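You operate a simulated robot arm through the tools that you are given. There is no shell and no other tool.

You are at the controls of a simulated robot arm. One attempt, no reset.

TASK
Raise the stop block and inch the teal label tank up against it.
Fine: main switch on, clear the fault by the blue reset, section IN; jog only; hands off rollers and block; main switch off last. Where these are worked on the way, their far stop is far enough and under half their travel is too little: main switch.

It is judged by the outcome, as a careful person would: the job done as asked, and still so three seconds after it is handed in. It fails if anything else is knocked over, pushed out of place, dropped, spilled or broken.

THE ROBOT
A 7-joint arm with a two-finger parallel gripper, fixed in place. Base frame: the origin is on the floor under the middle of its stand, x ahead of it, y to its left, z up. Lengths are in m, angles in rad, forces in N, time in s.
With the tool pointing down near the work surface it reaches from about 0.3 to 0.74 m from the base axis. Its first joint turns from -2.007 to 2.007 rad. Payload 3.91 kg.
The TCP is the grasp point between the finger pads, 0.03 m short of the fingertips. In the tool frame z runs along the fingers and y along their closing line. Largest opening 0.11 m; finger width 0.02, thickness 0.01; the body of the gripper, 0.048 by 0.112 m, starts 0.055 m behind the TCP.
Orientation is told as [roll, pitch, yaw] about the base's x, y, z axes, in that order, counted from this pose: with the fingers straight down and closing along the base's y, the tool's x points along the base's -x, its y along +y and its z along -z.

THE INTERFACE
- The arm moves only by the tool servo_tool. Its argument "motion" is a list of rows, each an object (a shift or turn left out is 0, a gripper value left out holds the last) with "delta_rot": the turn, a rotation vector about the tool's x, y, z in degrees, a list of three; "translation": the shift along the tool's x, y, z in m, a list of three; "hand": the finger opening in m, from 0 to 0.11. In form: [{"delta_rot": [ax, ay, az], "translation": [dx, dy, dz], "hand": hand}, ...]. A call has 1 to 20 rows; each row shifts and turns the commanded pose from where the row before left it, along the tool's axes as they then stand. Rows are played at 5 a second. More than 0.05 m and 0.15 rad between two rows, or a gripper value outside its range, and nothing of the call is played. A pose out of reach is approached as far as the arm can. The call stops where the force on the tool passes 40 N (or 10 N more than at its start, if that is more) or the arm is blocked; 0.2 s more then pass. The fingers move at their own pace (about 0.108 m/s each) and stop on an object; they squeeze with about 22 N. The grip force told is the motor's: it shows also when the fingers shut on nothing. Time passes only in rows, and 0.2 s behind the last, so rows that do not move let the fingers close. It gives the time, the measured TCP pose, the force on the tool (base axes), the opening and the grip force at its end, in the units of the frame above (readings bear some noise), with the torque about the TCP (base axes, N m) and any sound that the robot's microphone picked up.
- Cameras (640 x 400 px; columns grow to the right, rows downward): "scene" is fixed at [0.2215, 0.5006, 1.4641]; the picture's right is [-0.99, -0.17, 0.00], its down [-0.05, 0.31, -0.95] and it looks along [0.16, -0.93, -0.32] (base axes); focal length 341 px, centre (320, 200). "wrist" rides on the gripper at [0.072, 0.017, -0.103] in the tool frame; the picture's right is [-0.23, 0.97, 0.00], its down [-0.76, -0.18, -0.62] and it looks along [-0.61, -0.14, 0.78] (tool axes); focal length 222 px, centre (320, 200). There is no depth. A picture from a camera that has moved, and an enlarged one, comes with that camera's place and axes in the base frame and with its lens.
- get_image(camera): a new picture of that camera. The clock stands still meanwhile.
- slide_trunk(by): slides the trunk up (or, below 0, down) by that many m; the arm rides with it, the base frame stays. It gives what a move gives, with no picture.
- zoom(camera, box): a new picture of the part [left, top, right, bottom] of that camera's present view, enlarged. The clock stands still meanwhile.
- hand_in(): hands the job in; it is judged then, once.

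Places have to be worked out from the pictures, the camera data and where the tool is seen. Open the gripper and draw the arm clear of the work before you hand the job in, unless the task says otherwise.

The tools are called after "Emit:" as name(argument=value, ...) on one line, values as JSON. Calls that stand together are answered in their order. servo_tool: Moves the arm, as the interface text tells. Its arguments: {"type":"object","properties":{"motion":{"type":"array","items":{"type":"object","properties":{"delta_rot":{"type":"array","items":{"type":"number"}},"translation":{"type":"array","items":{"type":"number"}},"hand":{"type":"number"}}}}},"required":["motion"]} The other tools are called the same way: slide_trunk (by) moves the trunk up or down; get_image (camera) takes a picture; zoom (camera, box) takes an enlarged picture of a part of a camera's view; hand_in () hands the job in.

At the start:

```text
clock: 0.0
eef_pos: [0.1838, -0.3421, 1.2684]
tool_rot: [-0.001, 0.0, 0.003]
force: [0.8, -0.4, -0.1]
ft_torque: [-0.01, 0.01, 0.0]
opening: 0.1101
finger_force: 0.0
trunk travel left (down, up): [-0.8, 0.19]
```

scene: 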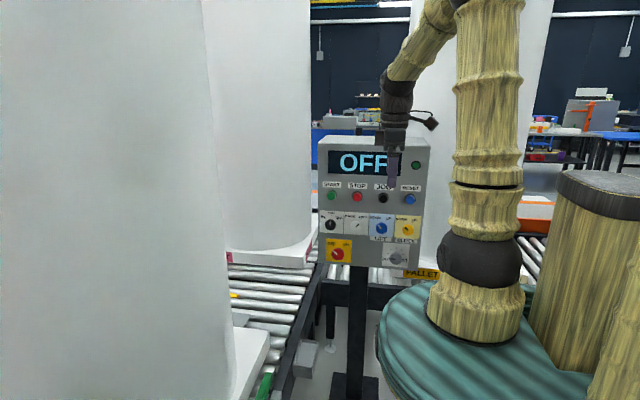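
wrist: 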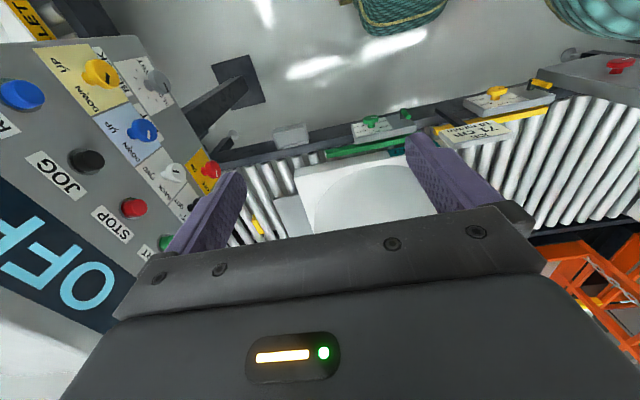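

I'll start by looking closely at the panel and its surroundings before moving anything.

Emit:
zoom(camera="scene", box=[310, 130, 440, 275])

Emit:
zoom(camera="wrist", box=[0, 0, 320, 200])

Emit:
zoom(camera="wrist", box=[220, 50, 640, 260])

```text
2.76 times, centred on (375, 202) of scene
camera zoom: at [0.2215, 0.5006, 1.4641], right [-0.99, -0.17, 0.0], down [-0.05, 0.31, -0.95], along [0.16, -0.93, -0.32], focal length 941 px, centre (168, 193)
```

zoom: 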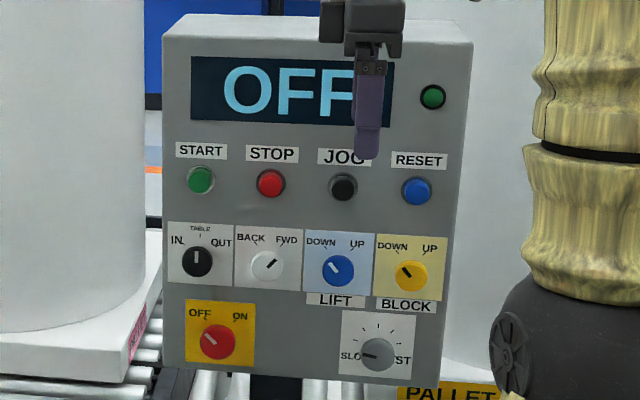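

```text
2.00 times, centred on (160, 100) of wrist
camera zoom: at [0.1111, -0.3244, 1.3722], right [0.23, 0.97, 0.0], down [0.76, -0.18, 0.62], along [0.61, -0.14, -0.78], focal length 444 px, centre (640, 400)
```

zoom: 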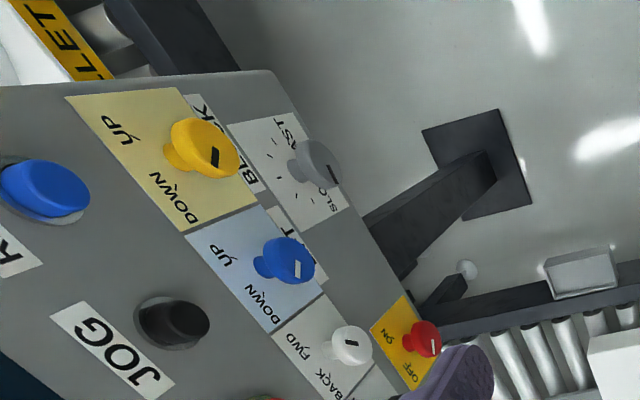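

```text
1.52 times, centred on (430, 155) of wrist
camera zoom: at [0.1111, -0.3244, 1.3722], right [0.23, 0.97, 0.0], down [0.76, -0.18, 0.62], along [0.61, -0.14, -0.78], focal length 338 px, centre (152, 269)
```

zoom: 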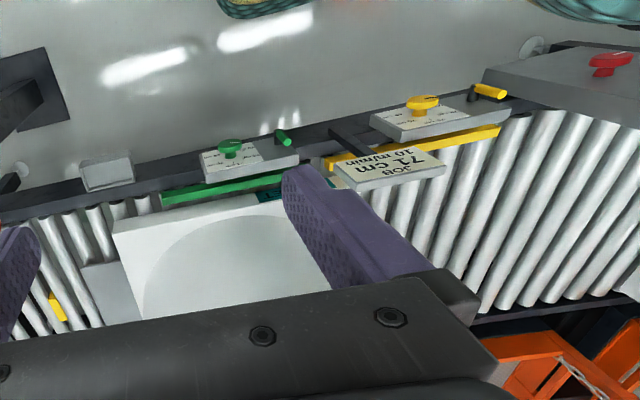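

The panel faces +y at about y = -0.70. I read START, STOP, JOG and RESET buttons, section, direction, LIFT and BLOCK selectors, a red main switch and a grey speed dial. I'll zoom in further to read the selector positions and find the tank labels.

Emit:
zoom(camera="scene", box=[318, 205, 428, 270])

Emit:
zoom(camera="scene", box=[200, 220, 360, 400])

Emit:
zoom(camera="scene", box=[380, 230, 640, 400])

Emit:
zoom(camera="wrist", box=[220, 90, 460, 240])

```text
5.82 times, centred on (373, 238) of scene
camera zoom: at [0.2215, 0.5006, 1.4641], right [-0.99, -0.17, 0.0], down [-0.05, 0.31, -0.95], along [0.16, -0.93, -0.32], focal length 1985 px, centre (12, -18)
```

zoom: 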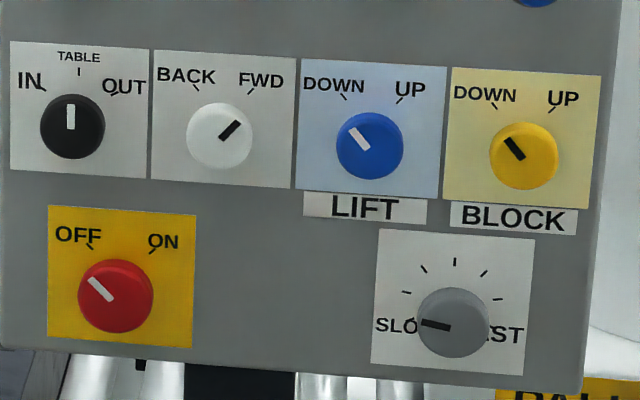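

```text
2.22 times, centred on (280, 310) of scene
camera zoom: at [0.2215, 0.5006, 1.4641], right [-0.99, -0.17, 0.0], down [-0.05, 0.31, -0.95], along [0.16, -0.93, -0.32], focal length 758 px, centre (409, -44)
```

zoom: 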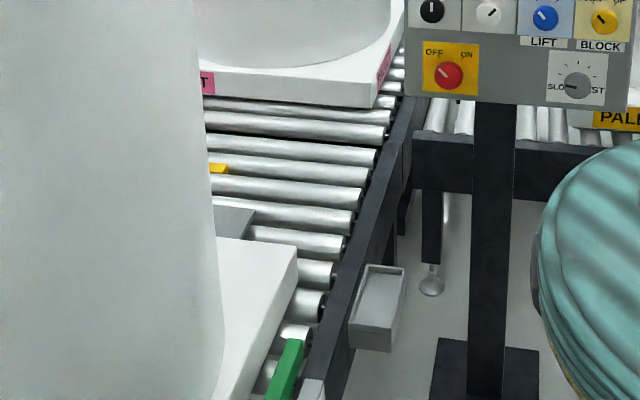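

```text
2.35 times, centred on (510, 315) of scene
camera zoom: at [0.2215, 0.5006, 1.4641], right [-0.99, -0.17, 0.0], down [-0.05, 0.31, -0.95], along [0.16, -0.93, -0.32], focal length 803 px, centre (-127, -71)
```

zoom: 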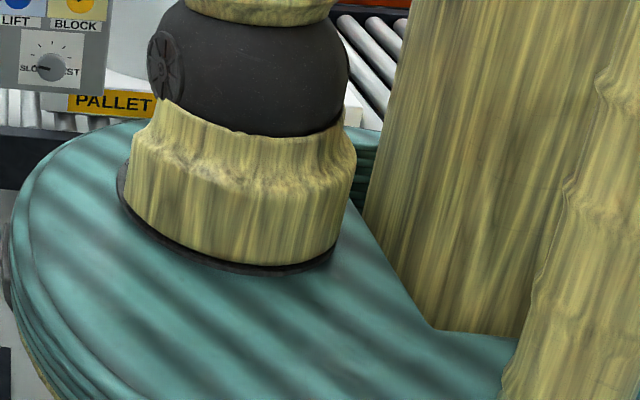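

```text
2.67 times, centred on (340, 165) of wrist
camera zoom: at [0.1111, -0.3244, 1.3722], right [0.23, 0.97, 0.0], down [0.76, -0.18, 0.62], along [0.61, -0.14, -0.78], focal length 592 px, centre (267, 293)
```

zoom: 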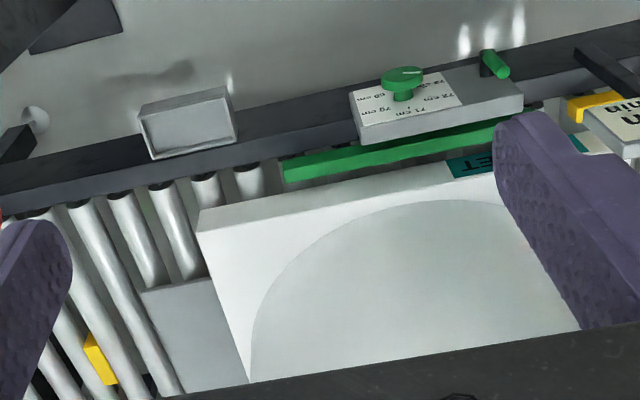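

The settings now are main OFF, section at TABLE, direction FWD, LIFT DOWN, BLOCK DOWN and speed at SLOW. I judge the main switch to be at (0.353, -0.68, 0.843), RESET at (0.097, -0.70, 1.075) and JOG at (0.192, -0.70, 1.076). I'll yaw the wrist in free space to survey and to get toward a pose facing the panel.

Emit:
servo_tool(motion=[{"delta_rot": [0, 0, -7.5]}, {"delta_rot": [0, 0, -7.5]}, {"delta_rot": [0, 0, -7.5]}, {"delta_rot": [0, 0, -7.5]}, {"delta_rot": [0, 0, -7.5]}, {"delta_rot": [0, 0, -7.5]}])

Emit:
get_image(camera="wrist")

```text
clock: 1.4
eef_pos: [0.1838, -0.3419, 1.2691]
tool_rot: [0.0, -0.001, 0.787]
force: [-0.1, -0.1, 0.2]
ft_torque: [0.0, 0.03, 0.02]
opening: 0.1101
finger_force: 0.0
trunk travel left (down, up): [-0.8, 0.19]
```

```text
taken
camera wrist: at [0.1207, -0.3806, 1.3724], right [-0.53, 0.85, 0.0], down [0.66, 0.41, 0.62], along [0.53, 0.33, -0.78], focal length 222 px, centre (320, 200)
```

wrist: 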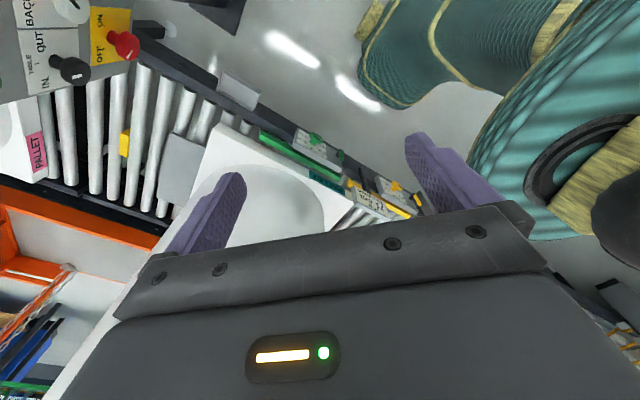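

Emit:
zoom(camera="wrist", box=[0, 20, 260, 230])

Emit:
zoom(camera="wrist", box=[200, 80, 460, 240])

```text
1.90 times, centred on (130, 125) of wrist
camera zoom: at [0.1207, -0.3806, 1.3724], right [-0.53, 0.85, 0.0], down [0.66, 0.41, 0.62], along [0.53, 0.33, -0.78], focal length 423 px, centre (682, 343)
```

zoom: 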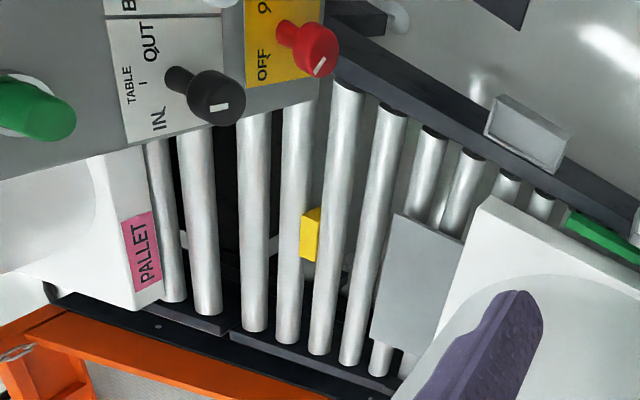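

```text
2.46 times, centred on (330, 160) of wrist
camera zoom: at [0.1207, -0.3806, 1.3724], right [-0.53, 0.85, 0.0], down [0.66, 0.41, 0.62], along [0.53, 0.33, -0.78], focal length 547 px, centre (295, 298)
```

zoom: 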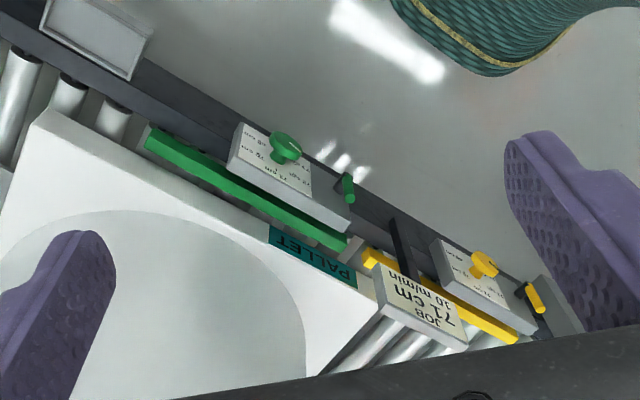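

The teal-label pallet sits on the IN conveyor. The lowered yellow stop block lies beyond it toward -y, ahead of the magenta pallet, so FWD should carry the tank toward -y. I'll finish the yaw, move out a little and start pitching the tool to face the panel with the camera on top.

Emit:
servo_tool(motion=[{"delta_rot": [0, 0, -7.5]}, {"delta_rot": [0, 0, -7.5]}, {"delta_rot": [0, 0, -7.5]}, {"delta_rot": [0, 0, -7.5]}, {"delta_rot": [0, 0, -7.5]}, {"delta_rot": [0, 0, -7.5]}, {"translation": [0.04, 0, 0]}, {"translation": [0.04, 0, 0]}, {"delta_rot": [0, 7.5, 0]}, {"delta_rot": [0, 7.5, 0]}, {"delta_rot": [0, 7.5, 0]}, {"delta_rot": [0, 7.5, 0]}, {"delta_rot": [0, 7.5, 0]}, {"delta_rot": [0, 7.5, 0]}])

Emit:
get_image(camera="wrist")

Emit:
get_image(camera="scene")

```text
clock: 4.4
eef_pos: [0.1842, -0.4214, 1.2675]
tool_rot: [-0.004, 0.784, 1.568]
force: [0.0, 0.2, 0.2]
ft_torque: [0.01, 0.02, 0.03]
opening: 0.1097
finger_force: 0.1
trunk travel left (down, up): [-0.8, 0.19]
```

```text
taken
camera wrist: at [0.167, -0.399, 1.393], right [-0.97, 0.16, -0.16], down [0.18, 0.98, -0.1], along [0.15, -0.12, -0.98], focal length 222 px, centre (320, 200)
```

wrist: 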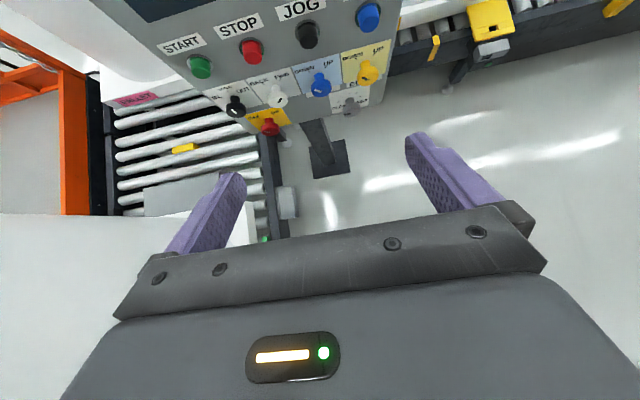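

```text
taken
```

scene: 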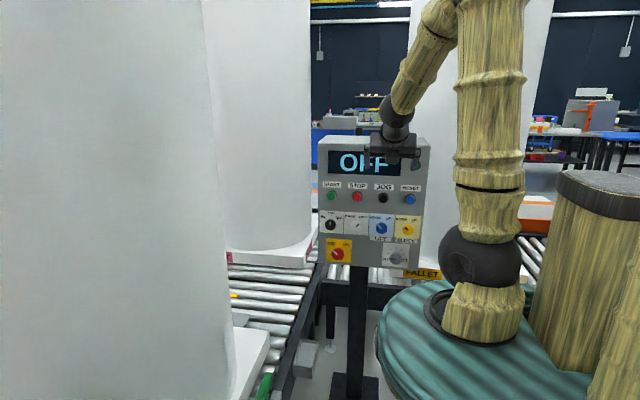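

The pitch is tracking well. I'll zoom on the block and grey plate from here before going on.

Emit:
zoom(camera="wrist", box=[80, 80, 320, 250])

Emit:
zoom(camera="wrist", box=[150, 0, 410, 150])

```text
2.35 times, centred on (200, 165) of wrist
camera zoom: at [0.167, -0.399, 1.393], right [-0.97, 0.16, -0.16], down [0.18, 0.98, -0.1], along [0.15, -0.12, -0.98], focal length 523 px, centre (602, 282)
```

zoom: 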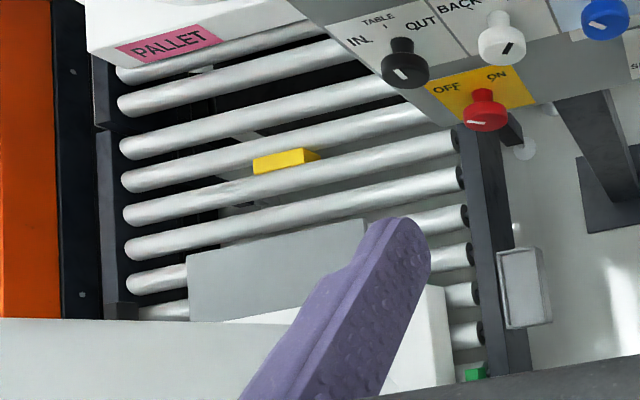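

```text
2.46 times, centred on (280, 75) of wrist
camera zoom: at [0.167, -0.399, 1.393], right [-0.97, 0.16, -0.16], down [0.18, 0.98, -0.1], along [0.15, -0.12, -0.98], focal length 547 px, centre (418, 508)
```

zoom: 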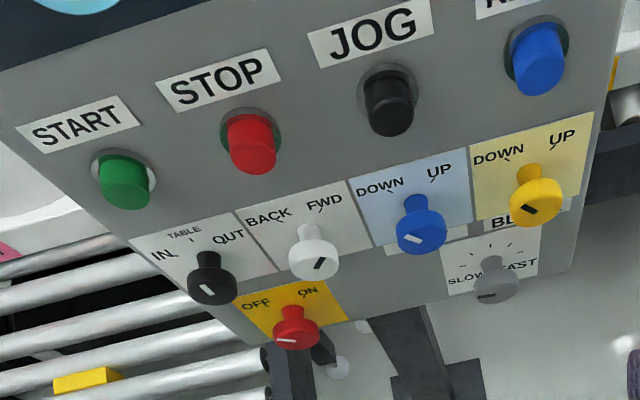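

The knobs are mushroom caps on narrow necks. I'll finish the pitch and go to a stand-off in front of the main switch for a closer look.

Emit:
servo_tool(motion=[{"delta_rot": [0, 7.5, 0]}, {"delta_rot": [0, 7.5, 0]}, {"delta_rot": [0, 7.5, 0]}, {"delta_rot": [0, 7.5, 0]}, {"delta_rot": [0, 7.5, 0]}, {"delta_rot": [0, 7.5, 0]}, {"translation": [-0.04, -0.02, 0.01]}, {"translation": [-0.04, -0.02, 0.01]}, {"translation": [-0.04, -0.02, 0.01]}, {"translation": [-0.04, -0.02, 0.01]}, {"translation": [-0.04, -0.02, 0.01]}, {"translation": [-0.04, -0.02, 0.01]}])

Emit:
get_image(camera="wrist")

Emit:
get_image(camera="scene")

```text
clock: 7.0
eef_pos: [0.3175, -0.5041, 1.035]
tool_rot: [2.853, 1.568, -1.859]
force: [0.4, 0.7, 0.1]
ft_torque: [-0.04, 0.0, 0.03]
opening: 0.1098
finger_force: 0.1
out of reach, approached as far as the arm can: row 4, 5, 6
trunk travel left (down, up): [-0.8, 0.19]
```

```text
taken
camera wrist: at [0.3001, -0.4008, 1.1081], right [-0.97, 0.0, -0.23], down [0.18, 0.62, -0.76], along [0.14, -0.78, -0.61], focal length 222 px, centre (320, 200)
```

wrist: 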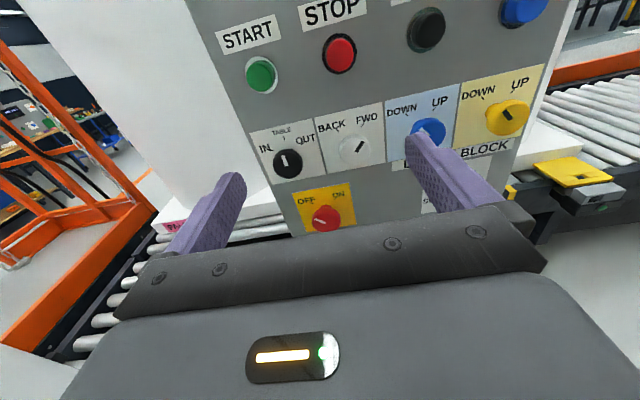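

```text
taken
```

scene: 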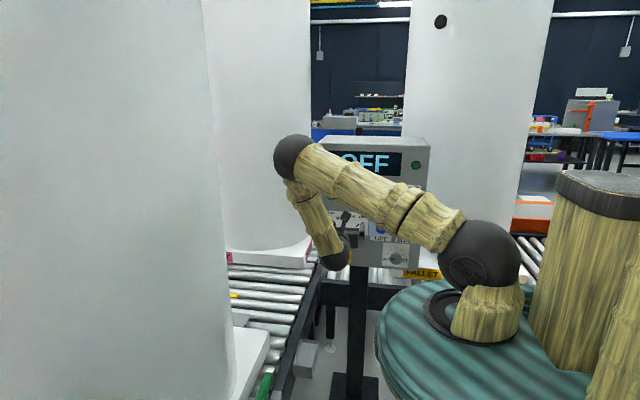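

The tool now faces the panel squarely. By triangulation the panel face is at y≈-0.708, and the main knob axis is at x≈0.354, z≈0.843 with its cap around y≈-0.68. I'll lower the trunk 0.1 m so that both knobs and buttons sit well within the arm's reach.

Emit:
slide_trunk(by=-0.1)

Emit:
get_image(camera="wrist")

Emit:
get_image(camera="scene")

```text
clock: 8.3
eef_pos: [0.316, -0.5047, 0.9358]
tool_rot: [-1.745, 1.57, -0.173]
force: [0.0, 0.4, 0.8]
ft_torque: [-0.02, 0.01, 0.02]
opening: 0.1099
finger_force: 0.0
trunk travel left (down, up): [-0.7, 0.29]
```

```text
taken
camera wrist: at [0.299, -0.4004, 1.0087], right [-0.97, 0.0, -0.23], down [0.18, 0.62, -0.76], along [0.14, -0.78, -0.61], focal length 222 px, centre (320, 200)
```

wrist: 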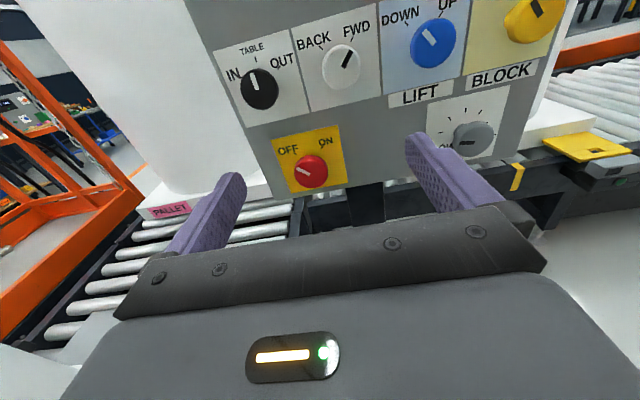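

```text
taken
```

scene: 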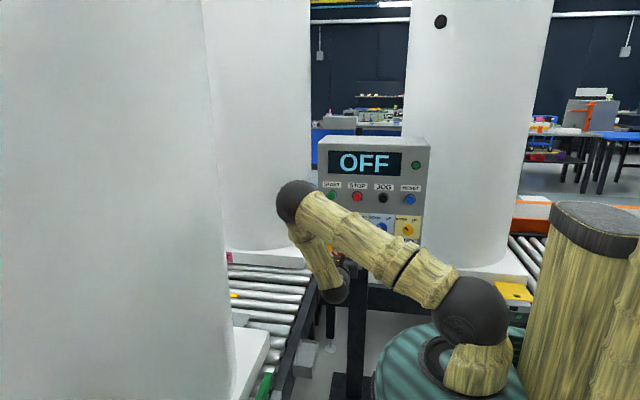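

The new view confirms the main knob at about (0.351, -0.68, 0.847). I'll move in front of it with the fingers at 0.08, turn the wrist -45° to pre-wind, and stop short of contact to check alignment.

Emit:
servo_tool(motion=[{"translation": [-0.03, -0.012, 0.0], "hand": 0.08}, {"translation": [-0.03, -0.012, 0.0]}, {"translation": [-0.029, -0.012, 0.0]}, {"translation": [0, 0, 0.03]}, {"translation": [0, 0, 0.03]}, {"delta_rot": [0, 0, -7.5]}, {"delta_rot": [0, 0, -7.5]}, {"delta_rot": [0, 0, -7.5]}, {"delta_rot": [0, 0, -7.5]}, {"delta_rot": [0, 0, -7.5]}, {"delta_rot": [0, 0, -7.5]}])

Emit:
get_image(camera="wrist")

Emit:
get_image(camera="scene")

```text
clock: 10.7
eef_pos: [0.3509, -0.5641, 0.8471]
tool_rot: [1.57, 0.784, -3.14]
force: [0.3, -0.3, 0.4]
ft_torque: [0.01, -0.01, 0.05]
opening: 0.0802
finger_force: 0.1
trunk travel left (down, up): [-0.7, 0.29]
```

```text
taken
camera wrist: at [0.3915, -0.4603, 0.9103], right [-0.85, 0.0, 0.53], down [-0.41, 0.62, -0.66], along [-0.33, -0.78, -0.53], focal length 222 px, centre (320, 200)
```

wrist: 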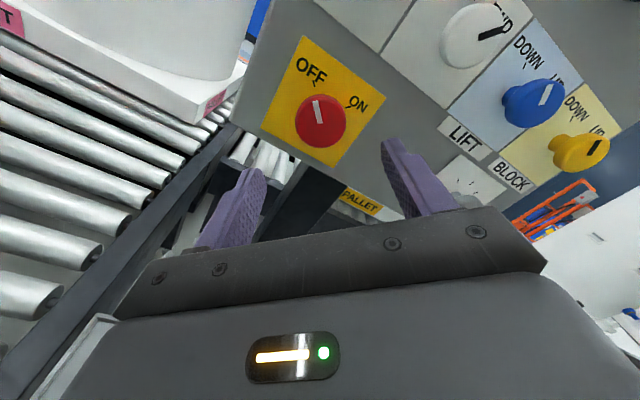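

```text
taken
```

scene: 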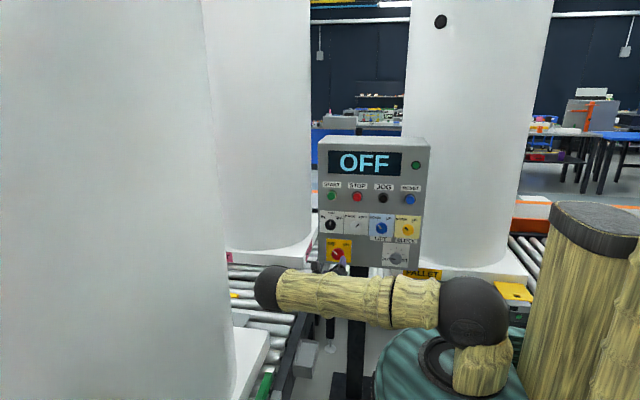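

The knob lines up with the tool axis to within 1-2 mm, and the elbow is well clear of the tank. I'll advance so the fingertips straddle the cap, with the TCP at y≈-0.668, leaving about 1 cm to the panel face.

Emit:
servo_tool(motion=[{"translation": [0, 0, 0.03]}, {"translation": [0, 0, 0.03]}, {"translation": [0, 0, 0.025]}, {"translation": [0, 0, 0.015]}, {"translation": [0, 0, 0.0]}])

Emit:
get_image(camera="wrist")

Emit:
zoom(camera="scene", box=[310, 200, 430, 275])

```text
clock: 11.9
eef_pos: [0.3532, -0.6642, 0.8458]
tool_rot: [1.571, 0.786, -3.141]
force: [0.6, -0.7, 0.3]
ft_torque: [0.01, 0.04, -0.02]
opening: 0.08
finger_force: 0.0
trunk travel left (down, up): [-0.7, 0.29]
```

```text
taken
camera wrist: at [0.3916, -0.5604, 0.9098], right [-0.85, 0.0, 0.53], down [-0.41, 0.62, -0.66], along [-0.33, -0.78, -0.53], focal length 222 px, centre (320, 200)
```

wrist: 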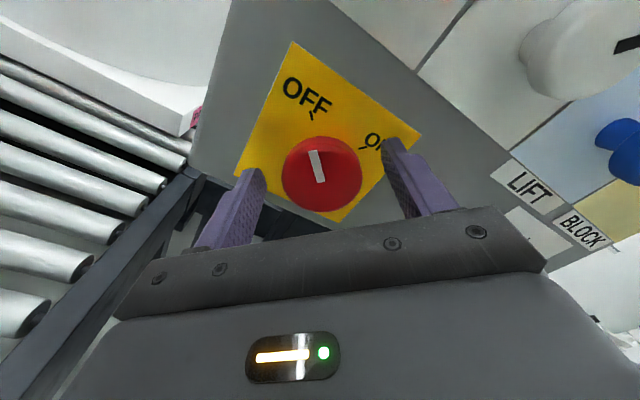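

```text
5.33 times, centred on (370, 238) of scene
camera zoom: at [0.2215, 0.5006, 1.4641], right [-0.99, -0.17, 0.0], down [-0.05, 0.31, -0.95], along [0.16, -0.93, -0.32], focal length 1820 px, centre (53, 0)
```

zoom: 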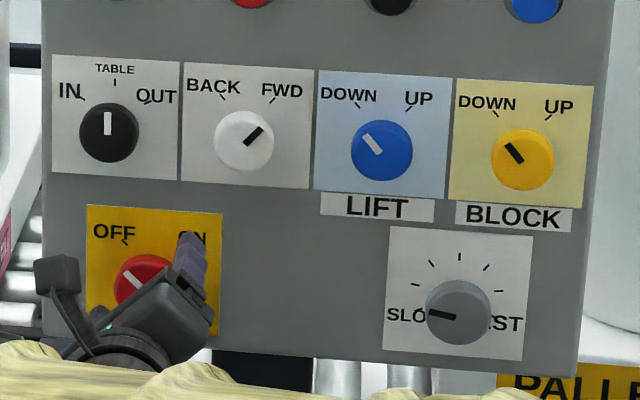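

The cap front is at y≈-0.678 and centred between the fingers. I'll go 6 mm deeper, close on it, and check the grip.

Emit:
servo_tool(motion=[{"translation": [0, 0, 0.006]}, {"hand": 0.0}, {"hand": 0.0}, {"hand": 0.0}, {"hand": 0.0}])

Emit:
get_image(camera="wrist")

```text
clock: 13.1
eef_pos: [0.3519, -0.6706, 0.8467]
tool_rot: [1.571, 0.785, -3.14]
force: [-3.7, -3.8, 2.7]
ft_torque: [-0.17, -0.01, 0.15]
opening: 0.0492
finger_force: 44.8
trunk travel left (down, up): [-0.7, 0.29]
```

```text
taken
camera wrist: at [0.3911, -0.5666, 0.9101], right [-0.85, 0.0, 0.53], down [-0.41, 0.62, -0.66], along [-0.33, -0.78, -0.53], focal length 222 px, centre (320, 200)
```

wrist: 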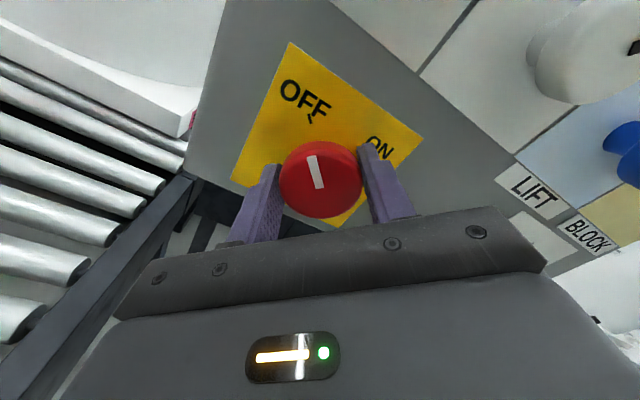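

The grip on the cap is firm, with the opening at 0.049. I'll turn it clockwise 90° toward ON.

Emit:
servo_tool(motion=[{"delta_rot": [0, 0, 7.5]}, {"delta_rot": [0, 0, 7.5]}, {"delta_rot": [0, 0, 7.5]}, {"delta_rot": [0, 0, 7.5]}, {"delta_rot": [0, 0, 7.5]}, {"delta_rot": [0, 0, 7.5]}, {"delta_rot": [0, 0, 7.5]}, {"delta_rot": [0, 0, 7.5]}, {"delta_rot": [0, 0, 7.5]}, {"delta_rot": [0, 0, 7.5]}, {"delta_rot": [0, 0, 7.5]}, {"delta_rot": [0, 0, 7.5]}])

Emit:
get_image(camera="wrist")

Emit:
get_image(camera="scene")

```text
clock: 15.7
eef_pos: [0.35, -0.6701, 0.8475]
tool_rot: [-1.568, 0.784, 0.003]
force: [-20.9, -2.4, 0.8]
ft_torque: [0.56, 0.48, 0.78]
opening: 0.0493
finger_force: 44.6
trunk travel left (down, up): [-0.7, 0.29]
```

```text
taken
camera wrist: at [0.2861, -0.5666, 0.8865], right [-0.53, 0.0, -0.85], down [0.67, 0.62, -0.41], along [0.53, -0.78, -0.33], focal length 222 px, centre (320, 200)
```

wrist: 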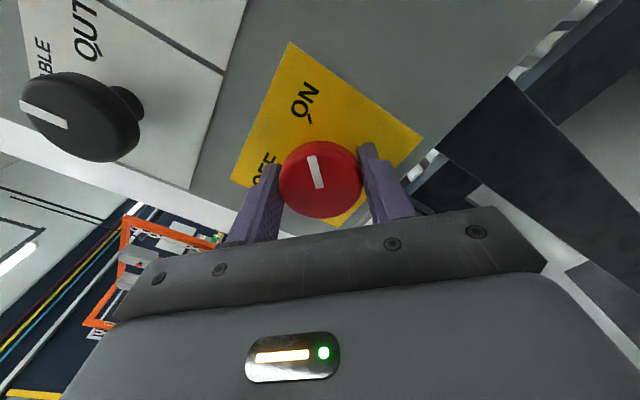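

```text
taken
```

scene: 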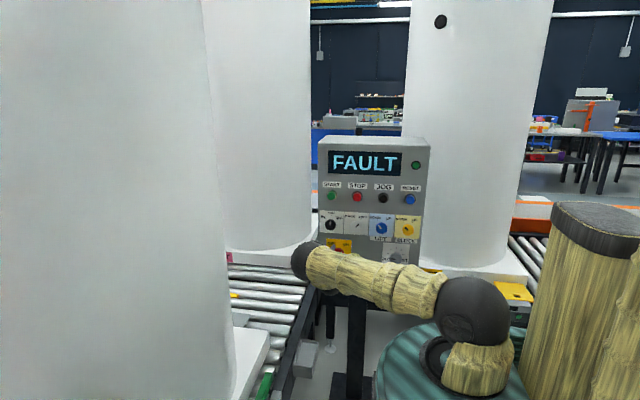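

The display now reads FAULT, so main power is ON. I'll open the fingers and back straight off, then return the wrist to neutral.

Emit:
servo_tool(motion=[{"hand": 0.08}, {"hand": 0.08}, {"hand": 0.08}, {"translation": [0, 0, -0.03]}, {"translation": [0, 0, -0.04]}, {"translation": [0, 0, -0.04]}, {"delta_rot": [0, 0, -7.5], "hand": 0.0}, {"delta_rot": [0, 0, -7.5]}, {"delta_rot": [0, 0, -7.5]}, {"delta_rot": [0, 0, -7.5]}, {"delta_rot": [0, 0, -7.5]}, {"delta_rot": [0, 0, -7.5]}])

Emit:
get_image(camera="wrist")

Emit:
get_image(camera="scene")

```text
clock: 18.3
eef_pos: [0.353, -0.5587, 0.8462]
tool_rot: [1.501, 1.568, 3.074]
force: [-0.3, -0.2, -0.5]
ft_torque: [0.01, 0.02, 0.02]
opening: 0.0
finger_force: 22.4
trunk travel left (down, up): [-0.7, 0.29]
```

```text
taken
camera wrist: at [0.3355, -0.4564, 0.9197], right [-0.97, 0.0, -0.22], down [0.18, 0.62, -0.76], along [0.14, -0.78, -0.61], focal length 222 px, centre (320, 200)
```

wrist: 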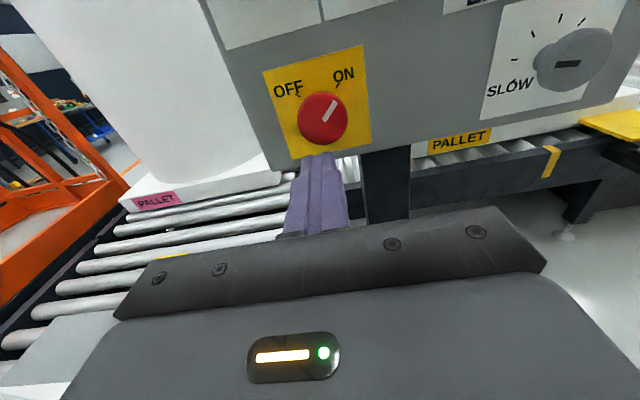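

```text
taken
```

scene: 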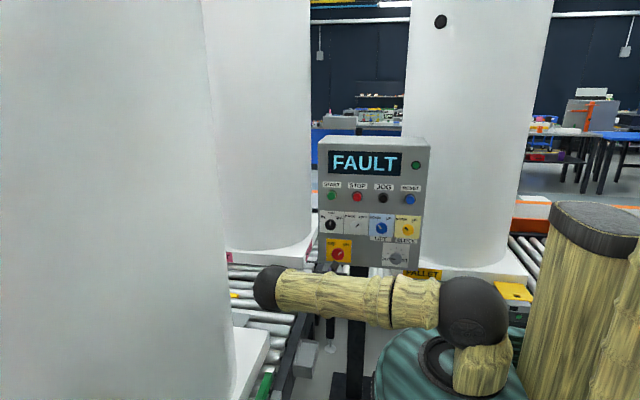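

Main is at the ON stop and FAULT shows. With the fingers closed as a poker, I'll move in front of the blue RESET button at (0.097, -0.70, 1.075), staying clear of the knobs at y≈-0.60.

Emit:
servo_tool(motion=[{"translation": [0.0286, 0.032, 0]}, {"translation": [0.0286, 0.032, 0]}, {"translation": [0.0286, 0.032, 0.01]}, {"translation": [0.0286, 0.032, 0.01]}, {"translation": [0.0286, 0.032, 0.01]}, {"translation": [0.0286, 0.032, 0.01]}, {"translation": [0.0286, 0.032, 0]}, {"translation": [0.0286, 0.032, 0]}])

Emit:
get_image(camera="wrist")

Emit:
get_image(camera="scene")

```text
clock: 20.1
eef_pos: [0.1381, -0.6017, 1.0327]
tool_rot: [-0.104, 1.571, 1.462]
force: [-0.9, -0.2, -0.6]
ft_torque: [0.03, -0.01, 0.03]
opening: 0.0
finger_force: 22.6
out of reach, approached as far as the arm can: row 7, 8
trunk travel left (down, up): [-0.7, 0.29]
```

```text
taken
camera wrist: at [0.1214, -0.4974, 1.1067], right [-0.97, 0.0, -0.23], down [0.18, 0.62, -0.76], along [0.14, -0.78, -0.61], focal length 222 px, centre (320, 200)
```

wrist: 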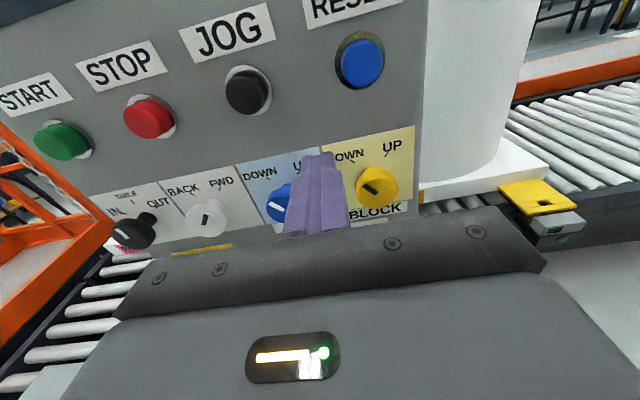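

```text
taken
```

scene: 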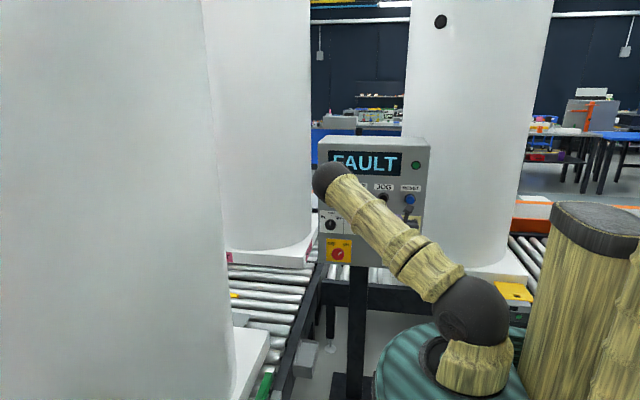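

The last two rows were out of reach because the arm is folded too tightly here. Raising the trunk gives the wrist more distance from the shoulder, so I'll go up 0.15 m in free space in front of the panel and then come down to the button with the arm.

Emit:
slide_trunk(by=0.15)

Emit:
servo_tool(motion=[{"translation": [-0.035, 0.0, 0]}, {"translation": [-0.035, 0.02, 0]}, {"translation": [-0.035, 0.02, 0]}])

Emit:
get_image(camera="wrist")

Emit:
get_image(camera="scene")

```text
clock: 21.9
eef_pos: [0.141, -0.6017, 1.1839]
tool_rot: [-0.743, 1.57, 0.829]
force: [0.4, 0.5, -0.1]
ft_torque: [0.01, -0.02, 0.02]
opening: 0.0
finger_force: 21.7
trunk travel left (down, up): [-0.85, 0.14]
```

```text
clock: 22.7
eef_pos: [0.1013, -0.5999, 1.0775]
tool_rot: [-0.86, 1.571, 0.712]
force: [-0.3, 0.3, -0.8]
ft_torque: [0.02, -0.02, 0.02]
opening: 0.0002
finger_force: 21.6
trunk travel left (down, up): [-0.85, 0.14]
```

```text
taken
camera wrist: at [0.0845, -0.4966, 1.1503], right [-0.97, 0.0, -0.23], down [0.18, 0.62, -0.76], along [0.14, -0.78, -0.61], focal length 222 px, centre (320, 200)
```

wrist: 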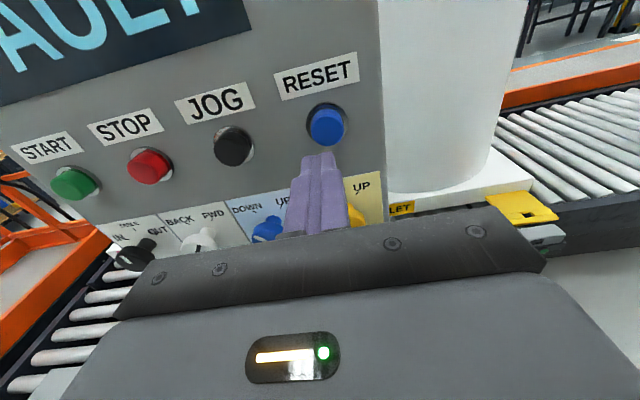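

```text
taken
```

scene: 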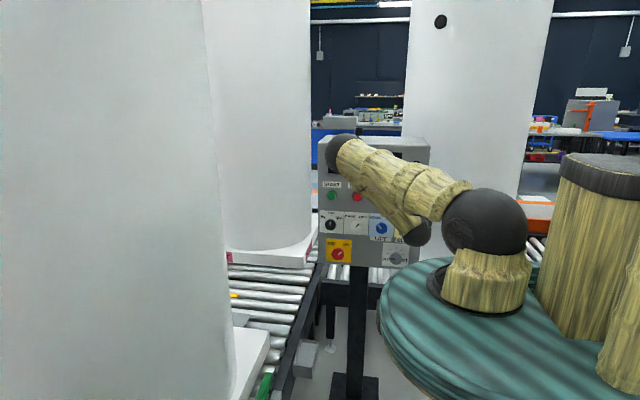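

The tool is 6 mm to +x of the RESET centre at about (0.095, 1.0765). I'll correct that and advance to just short of the button.

Emit:
servo_tool(motion=[{"translation": [-0.001, 0.006, 0.02]}, {"translation": [0, 0, 0.02]}, {"translation": [0, 0, 0.01]}, {"translation": [0, 0, 0.0]}])

Emit:
zoom(camera="wrist", box=[220, 60, 420, 220])

```text
clock: 23.7
eef_pos: [0.0958, -0.6515, 1.0776]
tool_rot: [0.569, 1.57, 2.14]
force: [0.0, -0.2, -0.1]
ft_torque: [-0.01, 0.02, -0.01]
opening: 0.0
finger_force: 21.8
trunk travel left (down, up): [-0.85, 0.14]
```

```text
2.50 times, centred on (320, 140) of wrist
camera zoom: at [0.0791, -0.5475, 1.1502], right [-0.97, 0.0, -0.23], down [0.18, 0.62, -0.76], along [0.14, -0.78, -0.61], focal length 555 px, centre (320, 350)
```

zoom: 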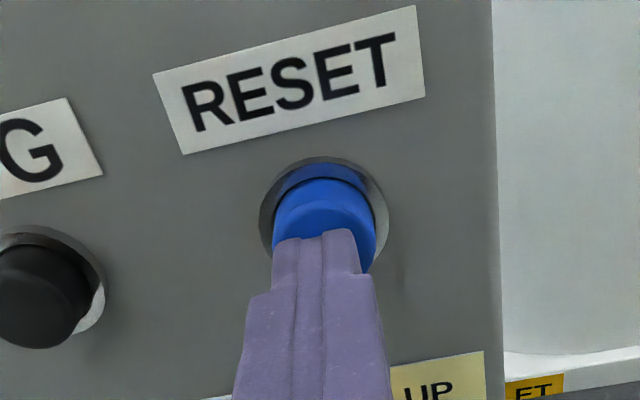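

The tips are centred just in front of the button. I'll press in small steps and watch the force and the display.

Emit:
servo_tool(motion=[{"translation": [0, -0.001, 0.004]}, {"translation": [0, 0, 0.004]}, {"translation": [0, 0, 0.003]}, {"translation": [0, 0, 0.003]}])

Emit:
zoom(camera="wrist", box=[220, 60, 420, 220])

Emit:
zoom(camera="scene", box=[310, 125, 440, 275])

```text
clock: 24.7
eef_pos: [0.0963, -0.6648, 1.0781]
tool_rot: [3.108, 1.571, -1.603]
force: [1.1, 5.4, -0.3]
ft_torque: [-0.01, -0.03, 0.01]
opening: 0.0
finger_force: 22.2
trunk travel left (down, up): [-0.85, 0.14]
heard: click
```

```text
2.50 times, centred on (320, 140) of wrist
camera zoom: at [0.0799, -0.5603, 1.1509], right [-0.97, 0.0, -0.23], down [0.18, 0.62, -0.76], along [0.14, -0.78, -0.61], focal length 555 px, centre (320, 350)
```

zoom: 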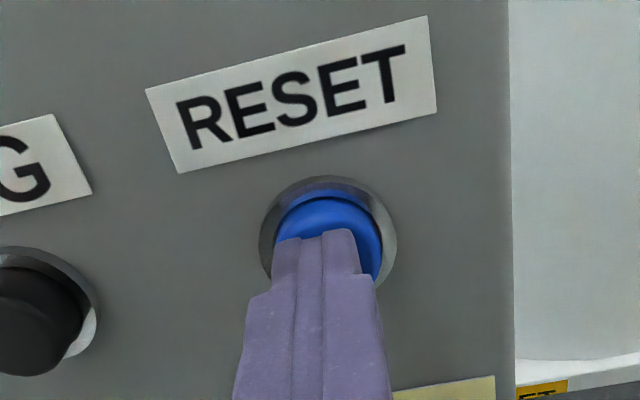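

```text
2.67 times, centred on (375, 200) of scene
camera zoom: at [0.2215, 0.5006, 1.4641], right [-0.99, -0.17, 0.0], down [-0.05, 0.31, -0.95], along [0.16, -0.93, -0.32], focal length 910 px, centre (173, 200)
```

zoom: 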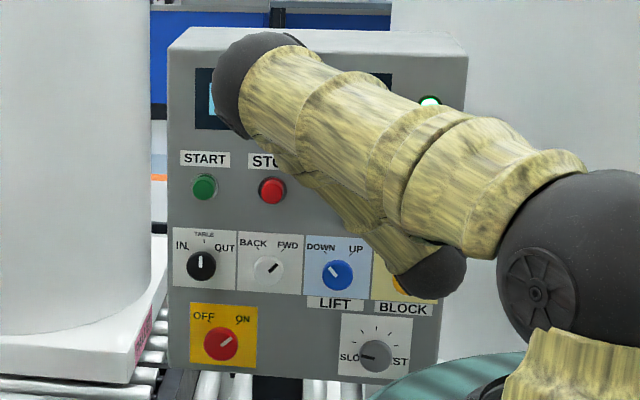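

A click was heard and the green lamp appears lit. I'll back off and read the display.

Emit:
servo_tool(motion=[{"translation": [0, 0, -0.015]}, {"translation": [0, 0, -0.03]}, {"translation": [0, 0, -0.03]}])

Emit:
get_image(camera="wrist")

Emit:
get_image(camera="scene")

```text
clock: 25.5
eef_pos: [0.0953, -0.5902, 1.0775]
tool_rot: [-2.12, 1.57, -0.551]
force: [-0.3, -0.7, 0.1]
ft_torque: [0.0, -0.01, 0.03]
opening: 0.0
finger_force: 21.9
trunk travel left (down, up): [-0.85, 0.14]
```

```text
taken
camera wrist: at [0.0786, -0.486, 1.1499], right [-0.97, 0.0, -0.23], down [0.18, 0.62, -0.76], along [0.14, -0.78, -0.61], focal length 222 px, centre (320, 200)
```

wrist: 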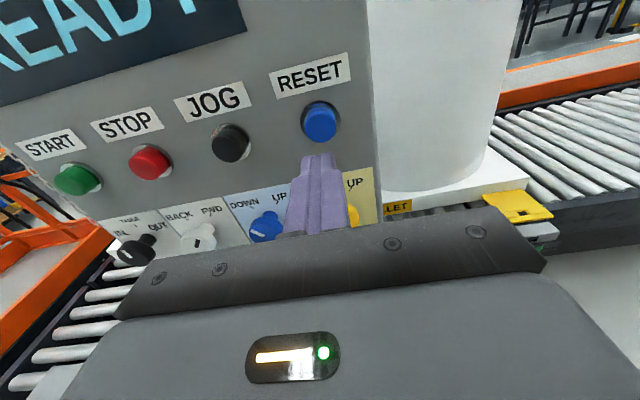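

```text
taken
```

scene: 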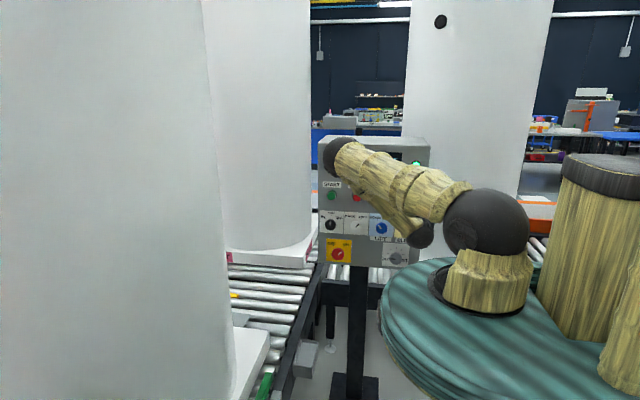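

The display reads READY. Next is the section selector at about (0.386, -0.69, 0.957), so I'll move in front of it and open the fingers.

Emit:
servo_tool(motion=[{"translation": [-0.0151, -0.0364, 0]}, {"translation": [-0.0151, -0.0364, 0]}, {"translation": [-0.0151, -0.0364, 0]}, {"translation": [-0.0151, -0.0364, 0]}, {"translation": [-0.0151, -0.0364, 0]}, {"translation": [-0.0151, -0.0364, 0]}, {"translation": [-0.0151, -0.0364, 0], "hand": 0.075}, {"translation": [-0.0151, -0.0364, 0]}, {"translation": [0, 0, 0]}])

Emit:
get_image(camera="wrist")

Emit:
get_image(camera="scene")

```text
clock: 27.5
eef_pos: [0.3865, -0.5888, 0.9564]
tool_rot: [1.136, 1.573, 2.707]
force: [0.9, 0.1, -0.3]
ft_torque: [-0.01, -0.03, 0.03]
opening: 0.0751
finger_force: 0.1
trunk travel left (down, up): [-0.85, 0.14]
```

```text
taken
camera wrist: at [0.3709, -0.4855, 1.0293], right [-0.97, 0.0, -0.23], down [0.18, 0.62, -0.76], along [0.14, -0.78, -0.61], focal length 222 px, centre (320, 200)
```

wrist: 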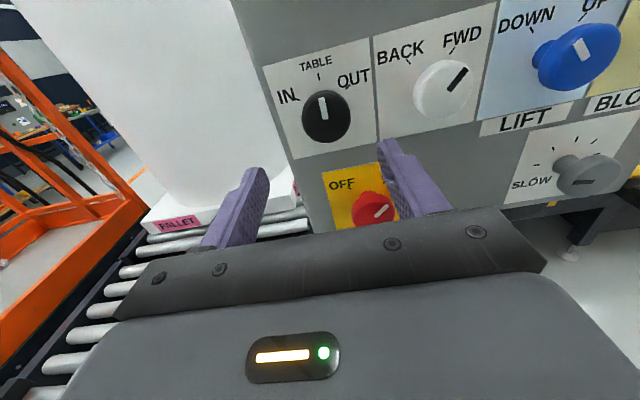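

```text
taken
```

scene: 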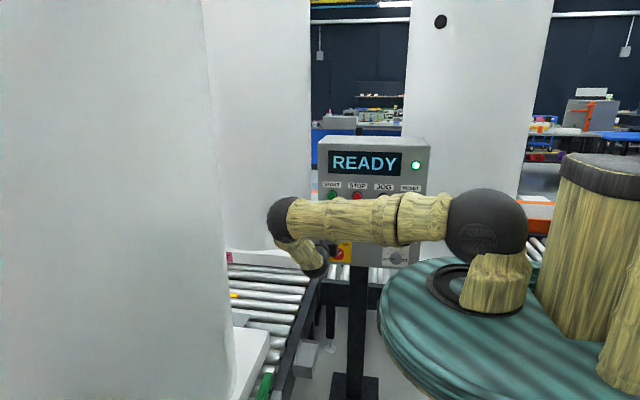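

READY shows on the panel display. I'll zoom to refine the knob's centre before advancing.

Emit:
zoom(camera="wrist", box=[240, 40, 400, 150])

```text
3.64 times, centred on (320, 95) of wrist
camera zoom: at [0.3709, -0.4855, 1.0293], right [-0.97, 0.0, -0.23], down [0.18, 0.62, -0.76], along [0.14, -0.78, -0.61], focal length 808 px, centre (320, 582)
```

zoom: 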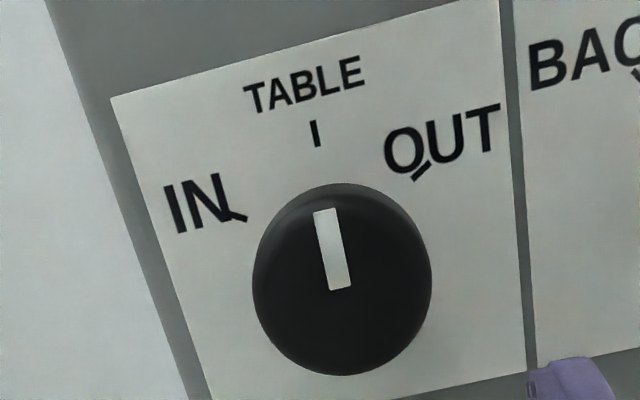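

The knob's centre refines to about (0.381, 0.965). I'll shift 5 mm and 8 mm accordingly and advance partway.

Emit:
servo_tool(motion=[{"translation": [0.0085, 0.0055, 0.02]}, {"translation": [0, 0, 0.025]}, {"translation": [0, 0, 0.015]}, {"translation": [0, 0, 0.0]}])

Emit:
get_image(camera="wrist")

```text
clock: 28.5
eef_pos: [0.384, -0.6505, 0.9642]
tool_rot: [0.127, 1.572, 1.7]
force: [-0.1, 0.0, -0.3]
ft_torque: [-0.01, 0.02, 0.04]
opening: 0.0752
finger_force: 0.0
trunk travel left (down, up): [-0.85, 0.14]
```

```text
taken
camera wrist: at [0.3666, -0.5457, 1.0376], right [-0.97, 0.0, -0.23], down [0.18, 0.62, -0.76], along [0.14, -0.78, -0.61], focal length 222 px, centre (320, 200)
```

wrist: 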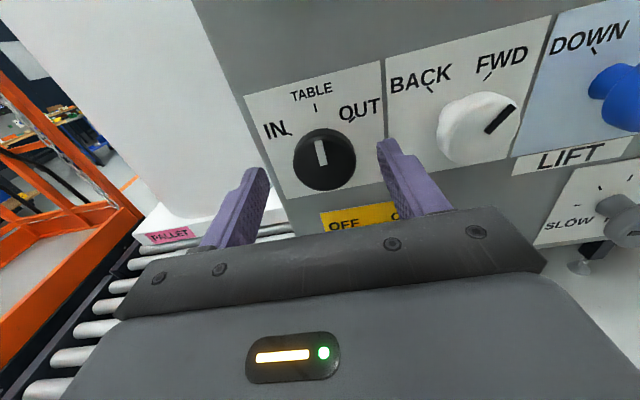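

The knob centre is at (0.380, 0.965), so I'm about 3 mm off in x. I'll correct that, advance to TCP y≈-0.670 and close.

Emit:
servo_tool(motion=[{"translation": [0.001, 0.003, 0.01]}, {"translation": [0, 0, 0.01]}, {"hand": 0.0}, {"hand": 0.0}, {"hand": 0.0}, {"hand": 0.0}])

Emit:
get_image(camera="wrist")

```text
clock: 29.9
eef_pos: [0.3788, -0.6695, 0.9672]
tool_rot: [-0.01, 1.571, 1.56]
force: [-0.6, -1.6, -1.6]
ft_torque: [0.23, -0.03, -0.25]
opening: 0.042
finger_force: 45.2
trunk travel left (down, up): [-0.85, 0.14]
```

```text
taken
camera wrist: at [0.3635, -0.5657, 1.0397], right [-0.97, 0.0, -0.23], down [0.18, 0.62, -0.76], along [0.14, -0.78, -0.61], focal length 222 px, centre (320, 200)
```

wrist: 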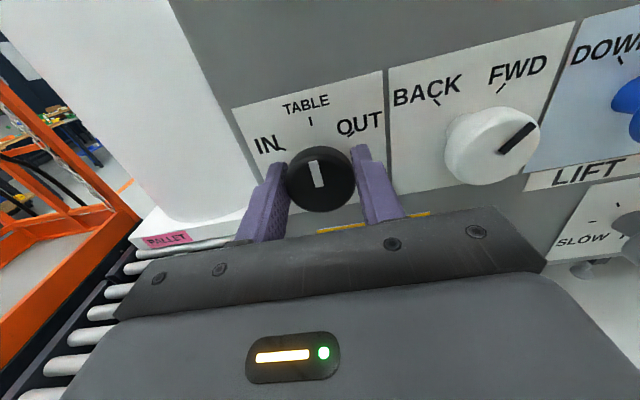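

Gripped at 0.042. I'll turn counter-clockwise about 45° toward IN.

Emit:
servo_tool(motion=[{"delta_rot": [0, 0, -7.5]}, {"delta_rot": [0, 0, -7.5]}, {"delta_rot": [0, 0, -7.5]}, {"delta_rot": [0, 0, -7.5]}, {"delta_rot": [0, 0, -7.5]}, {"delta_rot": [0, 0, -7.5]}])

Emit:
get_image(camera="wrist")

Emit:
zoom(camera="scene", box=[310, 125, 440, 275])

```text
clock: 31.3
eef_pos: [0.3807, -0.6689, 0.9666]
tool_rot: [1.571, 0.784, -3.142]
force: [3.4, 0.0, -2.0]
ft_torque: [-0.07, 0.02, -0.8]
opening: 0.0419
finger_force: 44.7
trunk travel left (down, up): [-0.85, 0.14]
```

```text
taken
camera wrist: at [0.4207, -0.5656, 1.0299], right [-0.85, 0.0, 0.53], down [-0.42, 0.62, -0.66], along [-0.33, -0.78, -0.53], focal length 222 px, centre (320, 200)
```

wrist: 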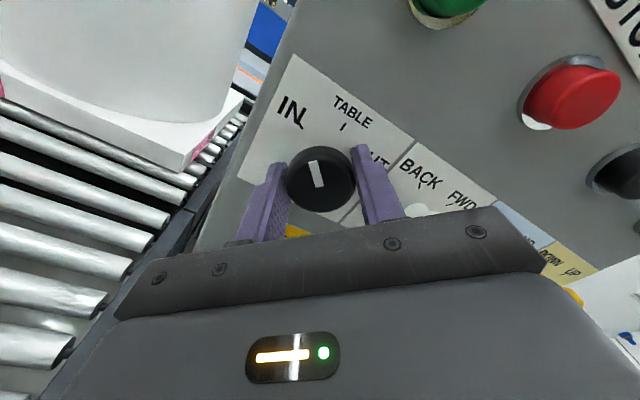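

```text
2.67 times, centred on (375, 200) of scene
camera zoom: at [0.2215, 0.5006, 1.4641], right [-0.99, -0.17, 0.0], down [-0.05, 0.31, -0.95], along [0.16, -0.93, -0.32], focal length 910 px, centre (173, 200)
```

zoom: 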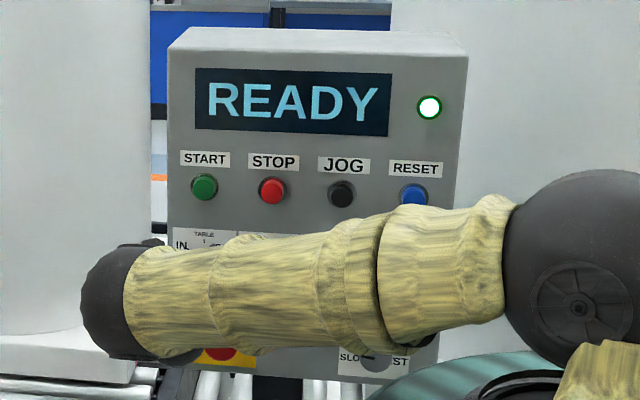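

The pointer appears near IN, but the torque about the knob axis is about 0, so it may not be at its stop yet. I'll turn a little more and feel for the stop.

Emit:
servo_tool(motion=[{"delta_rot": [0, 0, -4]}, {"delta_rot": [0, 0, -3]}])

Emit:
zoom(camera="wrist", box=[220, 40, 440, 220])

```text
clock: 31.9
eef_pos: [0.3807, -0.6697, 0.9665]
tool_rot: [1.571, 0.663, -3.138]
force: [6.5, -1.3, -2.6]
ft_torque: [0.37, 0.0, -0.58]
opening: 0.0416
finger_force: 45.0
trunk travel left (down, up): [-0.85, 0.14]
```

```text
2.22 times, centred on (330, 130) of wrist
camera zoom: at [0.4282, -0.5655, 1.0244], right [-0.78, 0.0, 0.63], down [-0.49, 0.62, -0.61], along [-0.39, -0.78, -0.48], focal length 494 px, centre (298, 356)
```

zoom: 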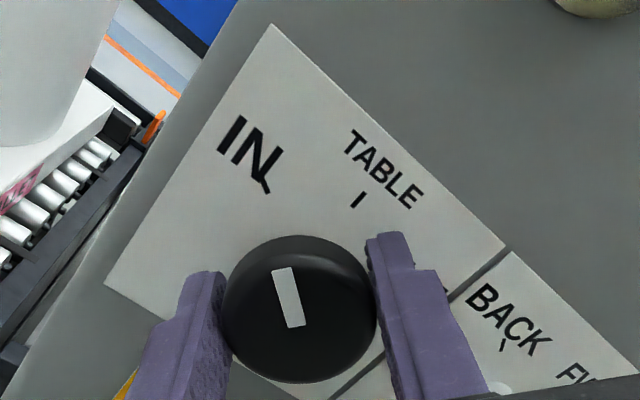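

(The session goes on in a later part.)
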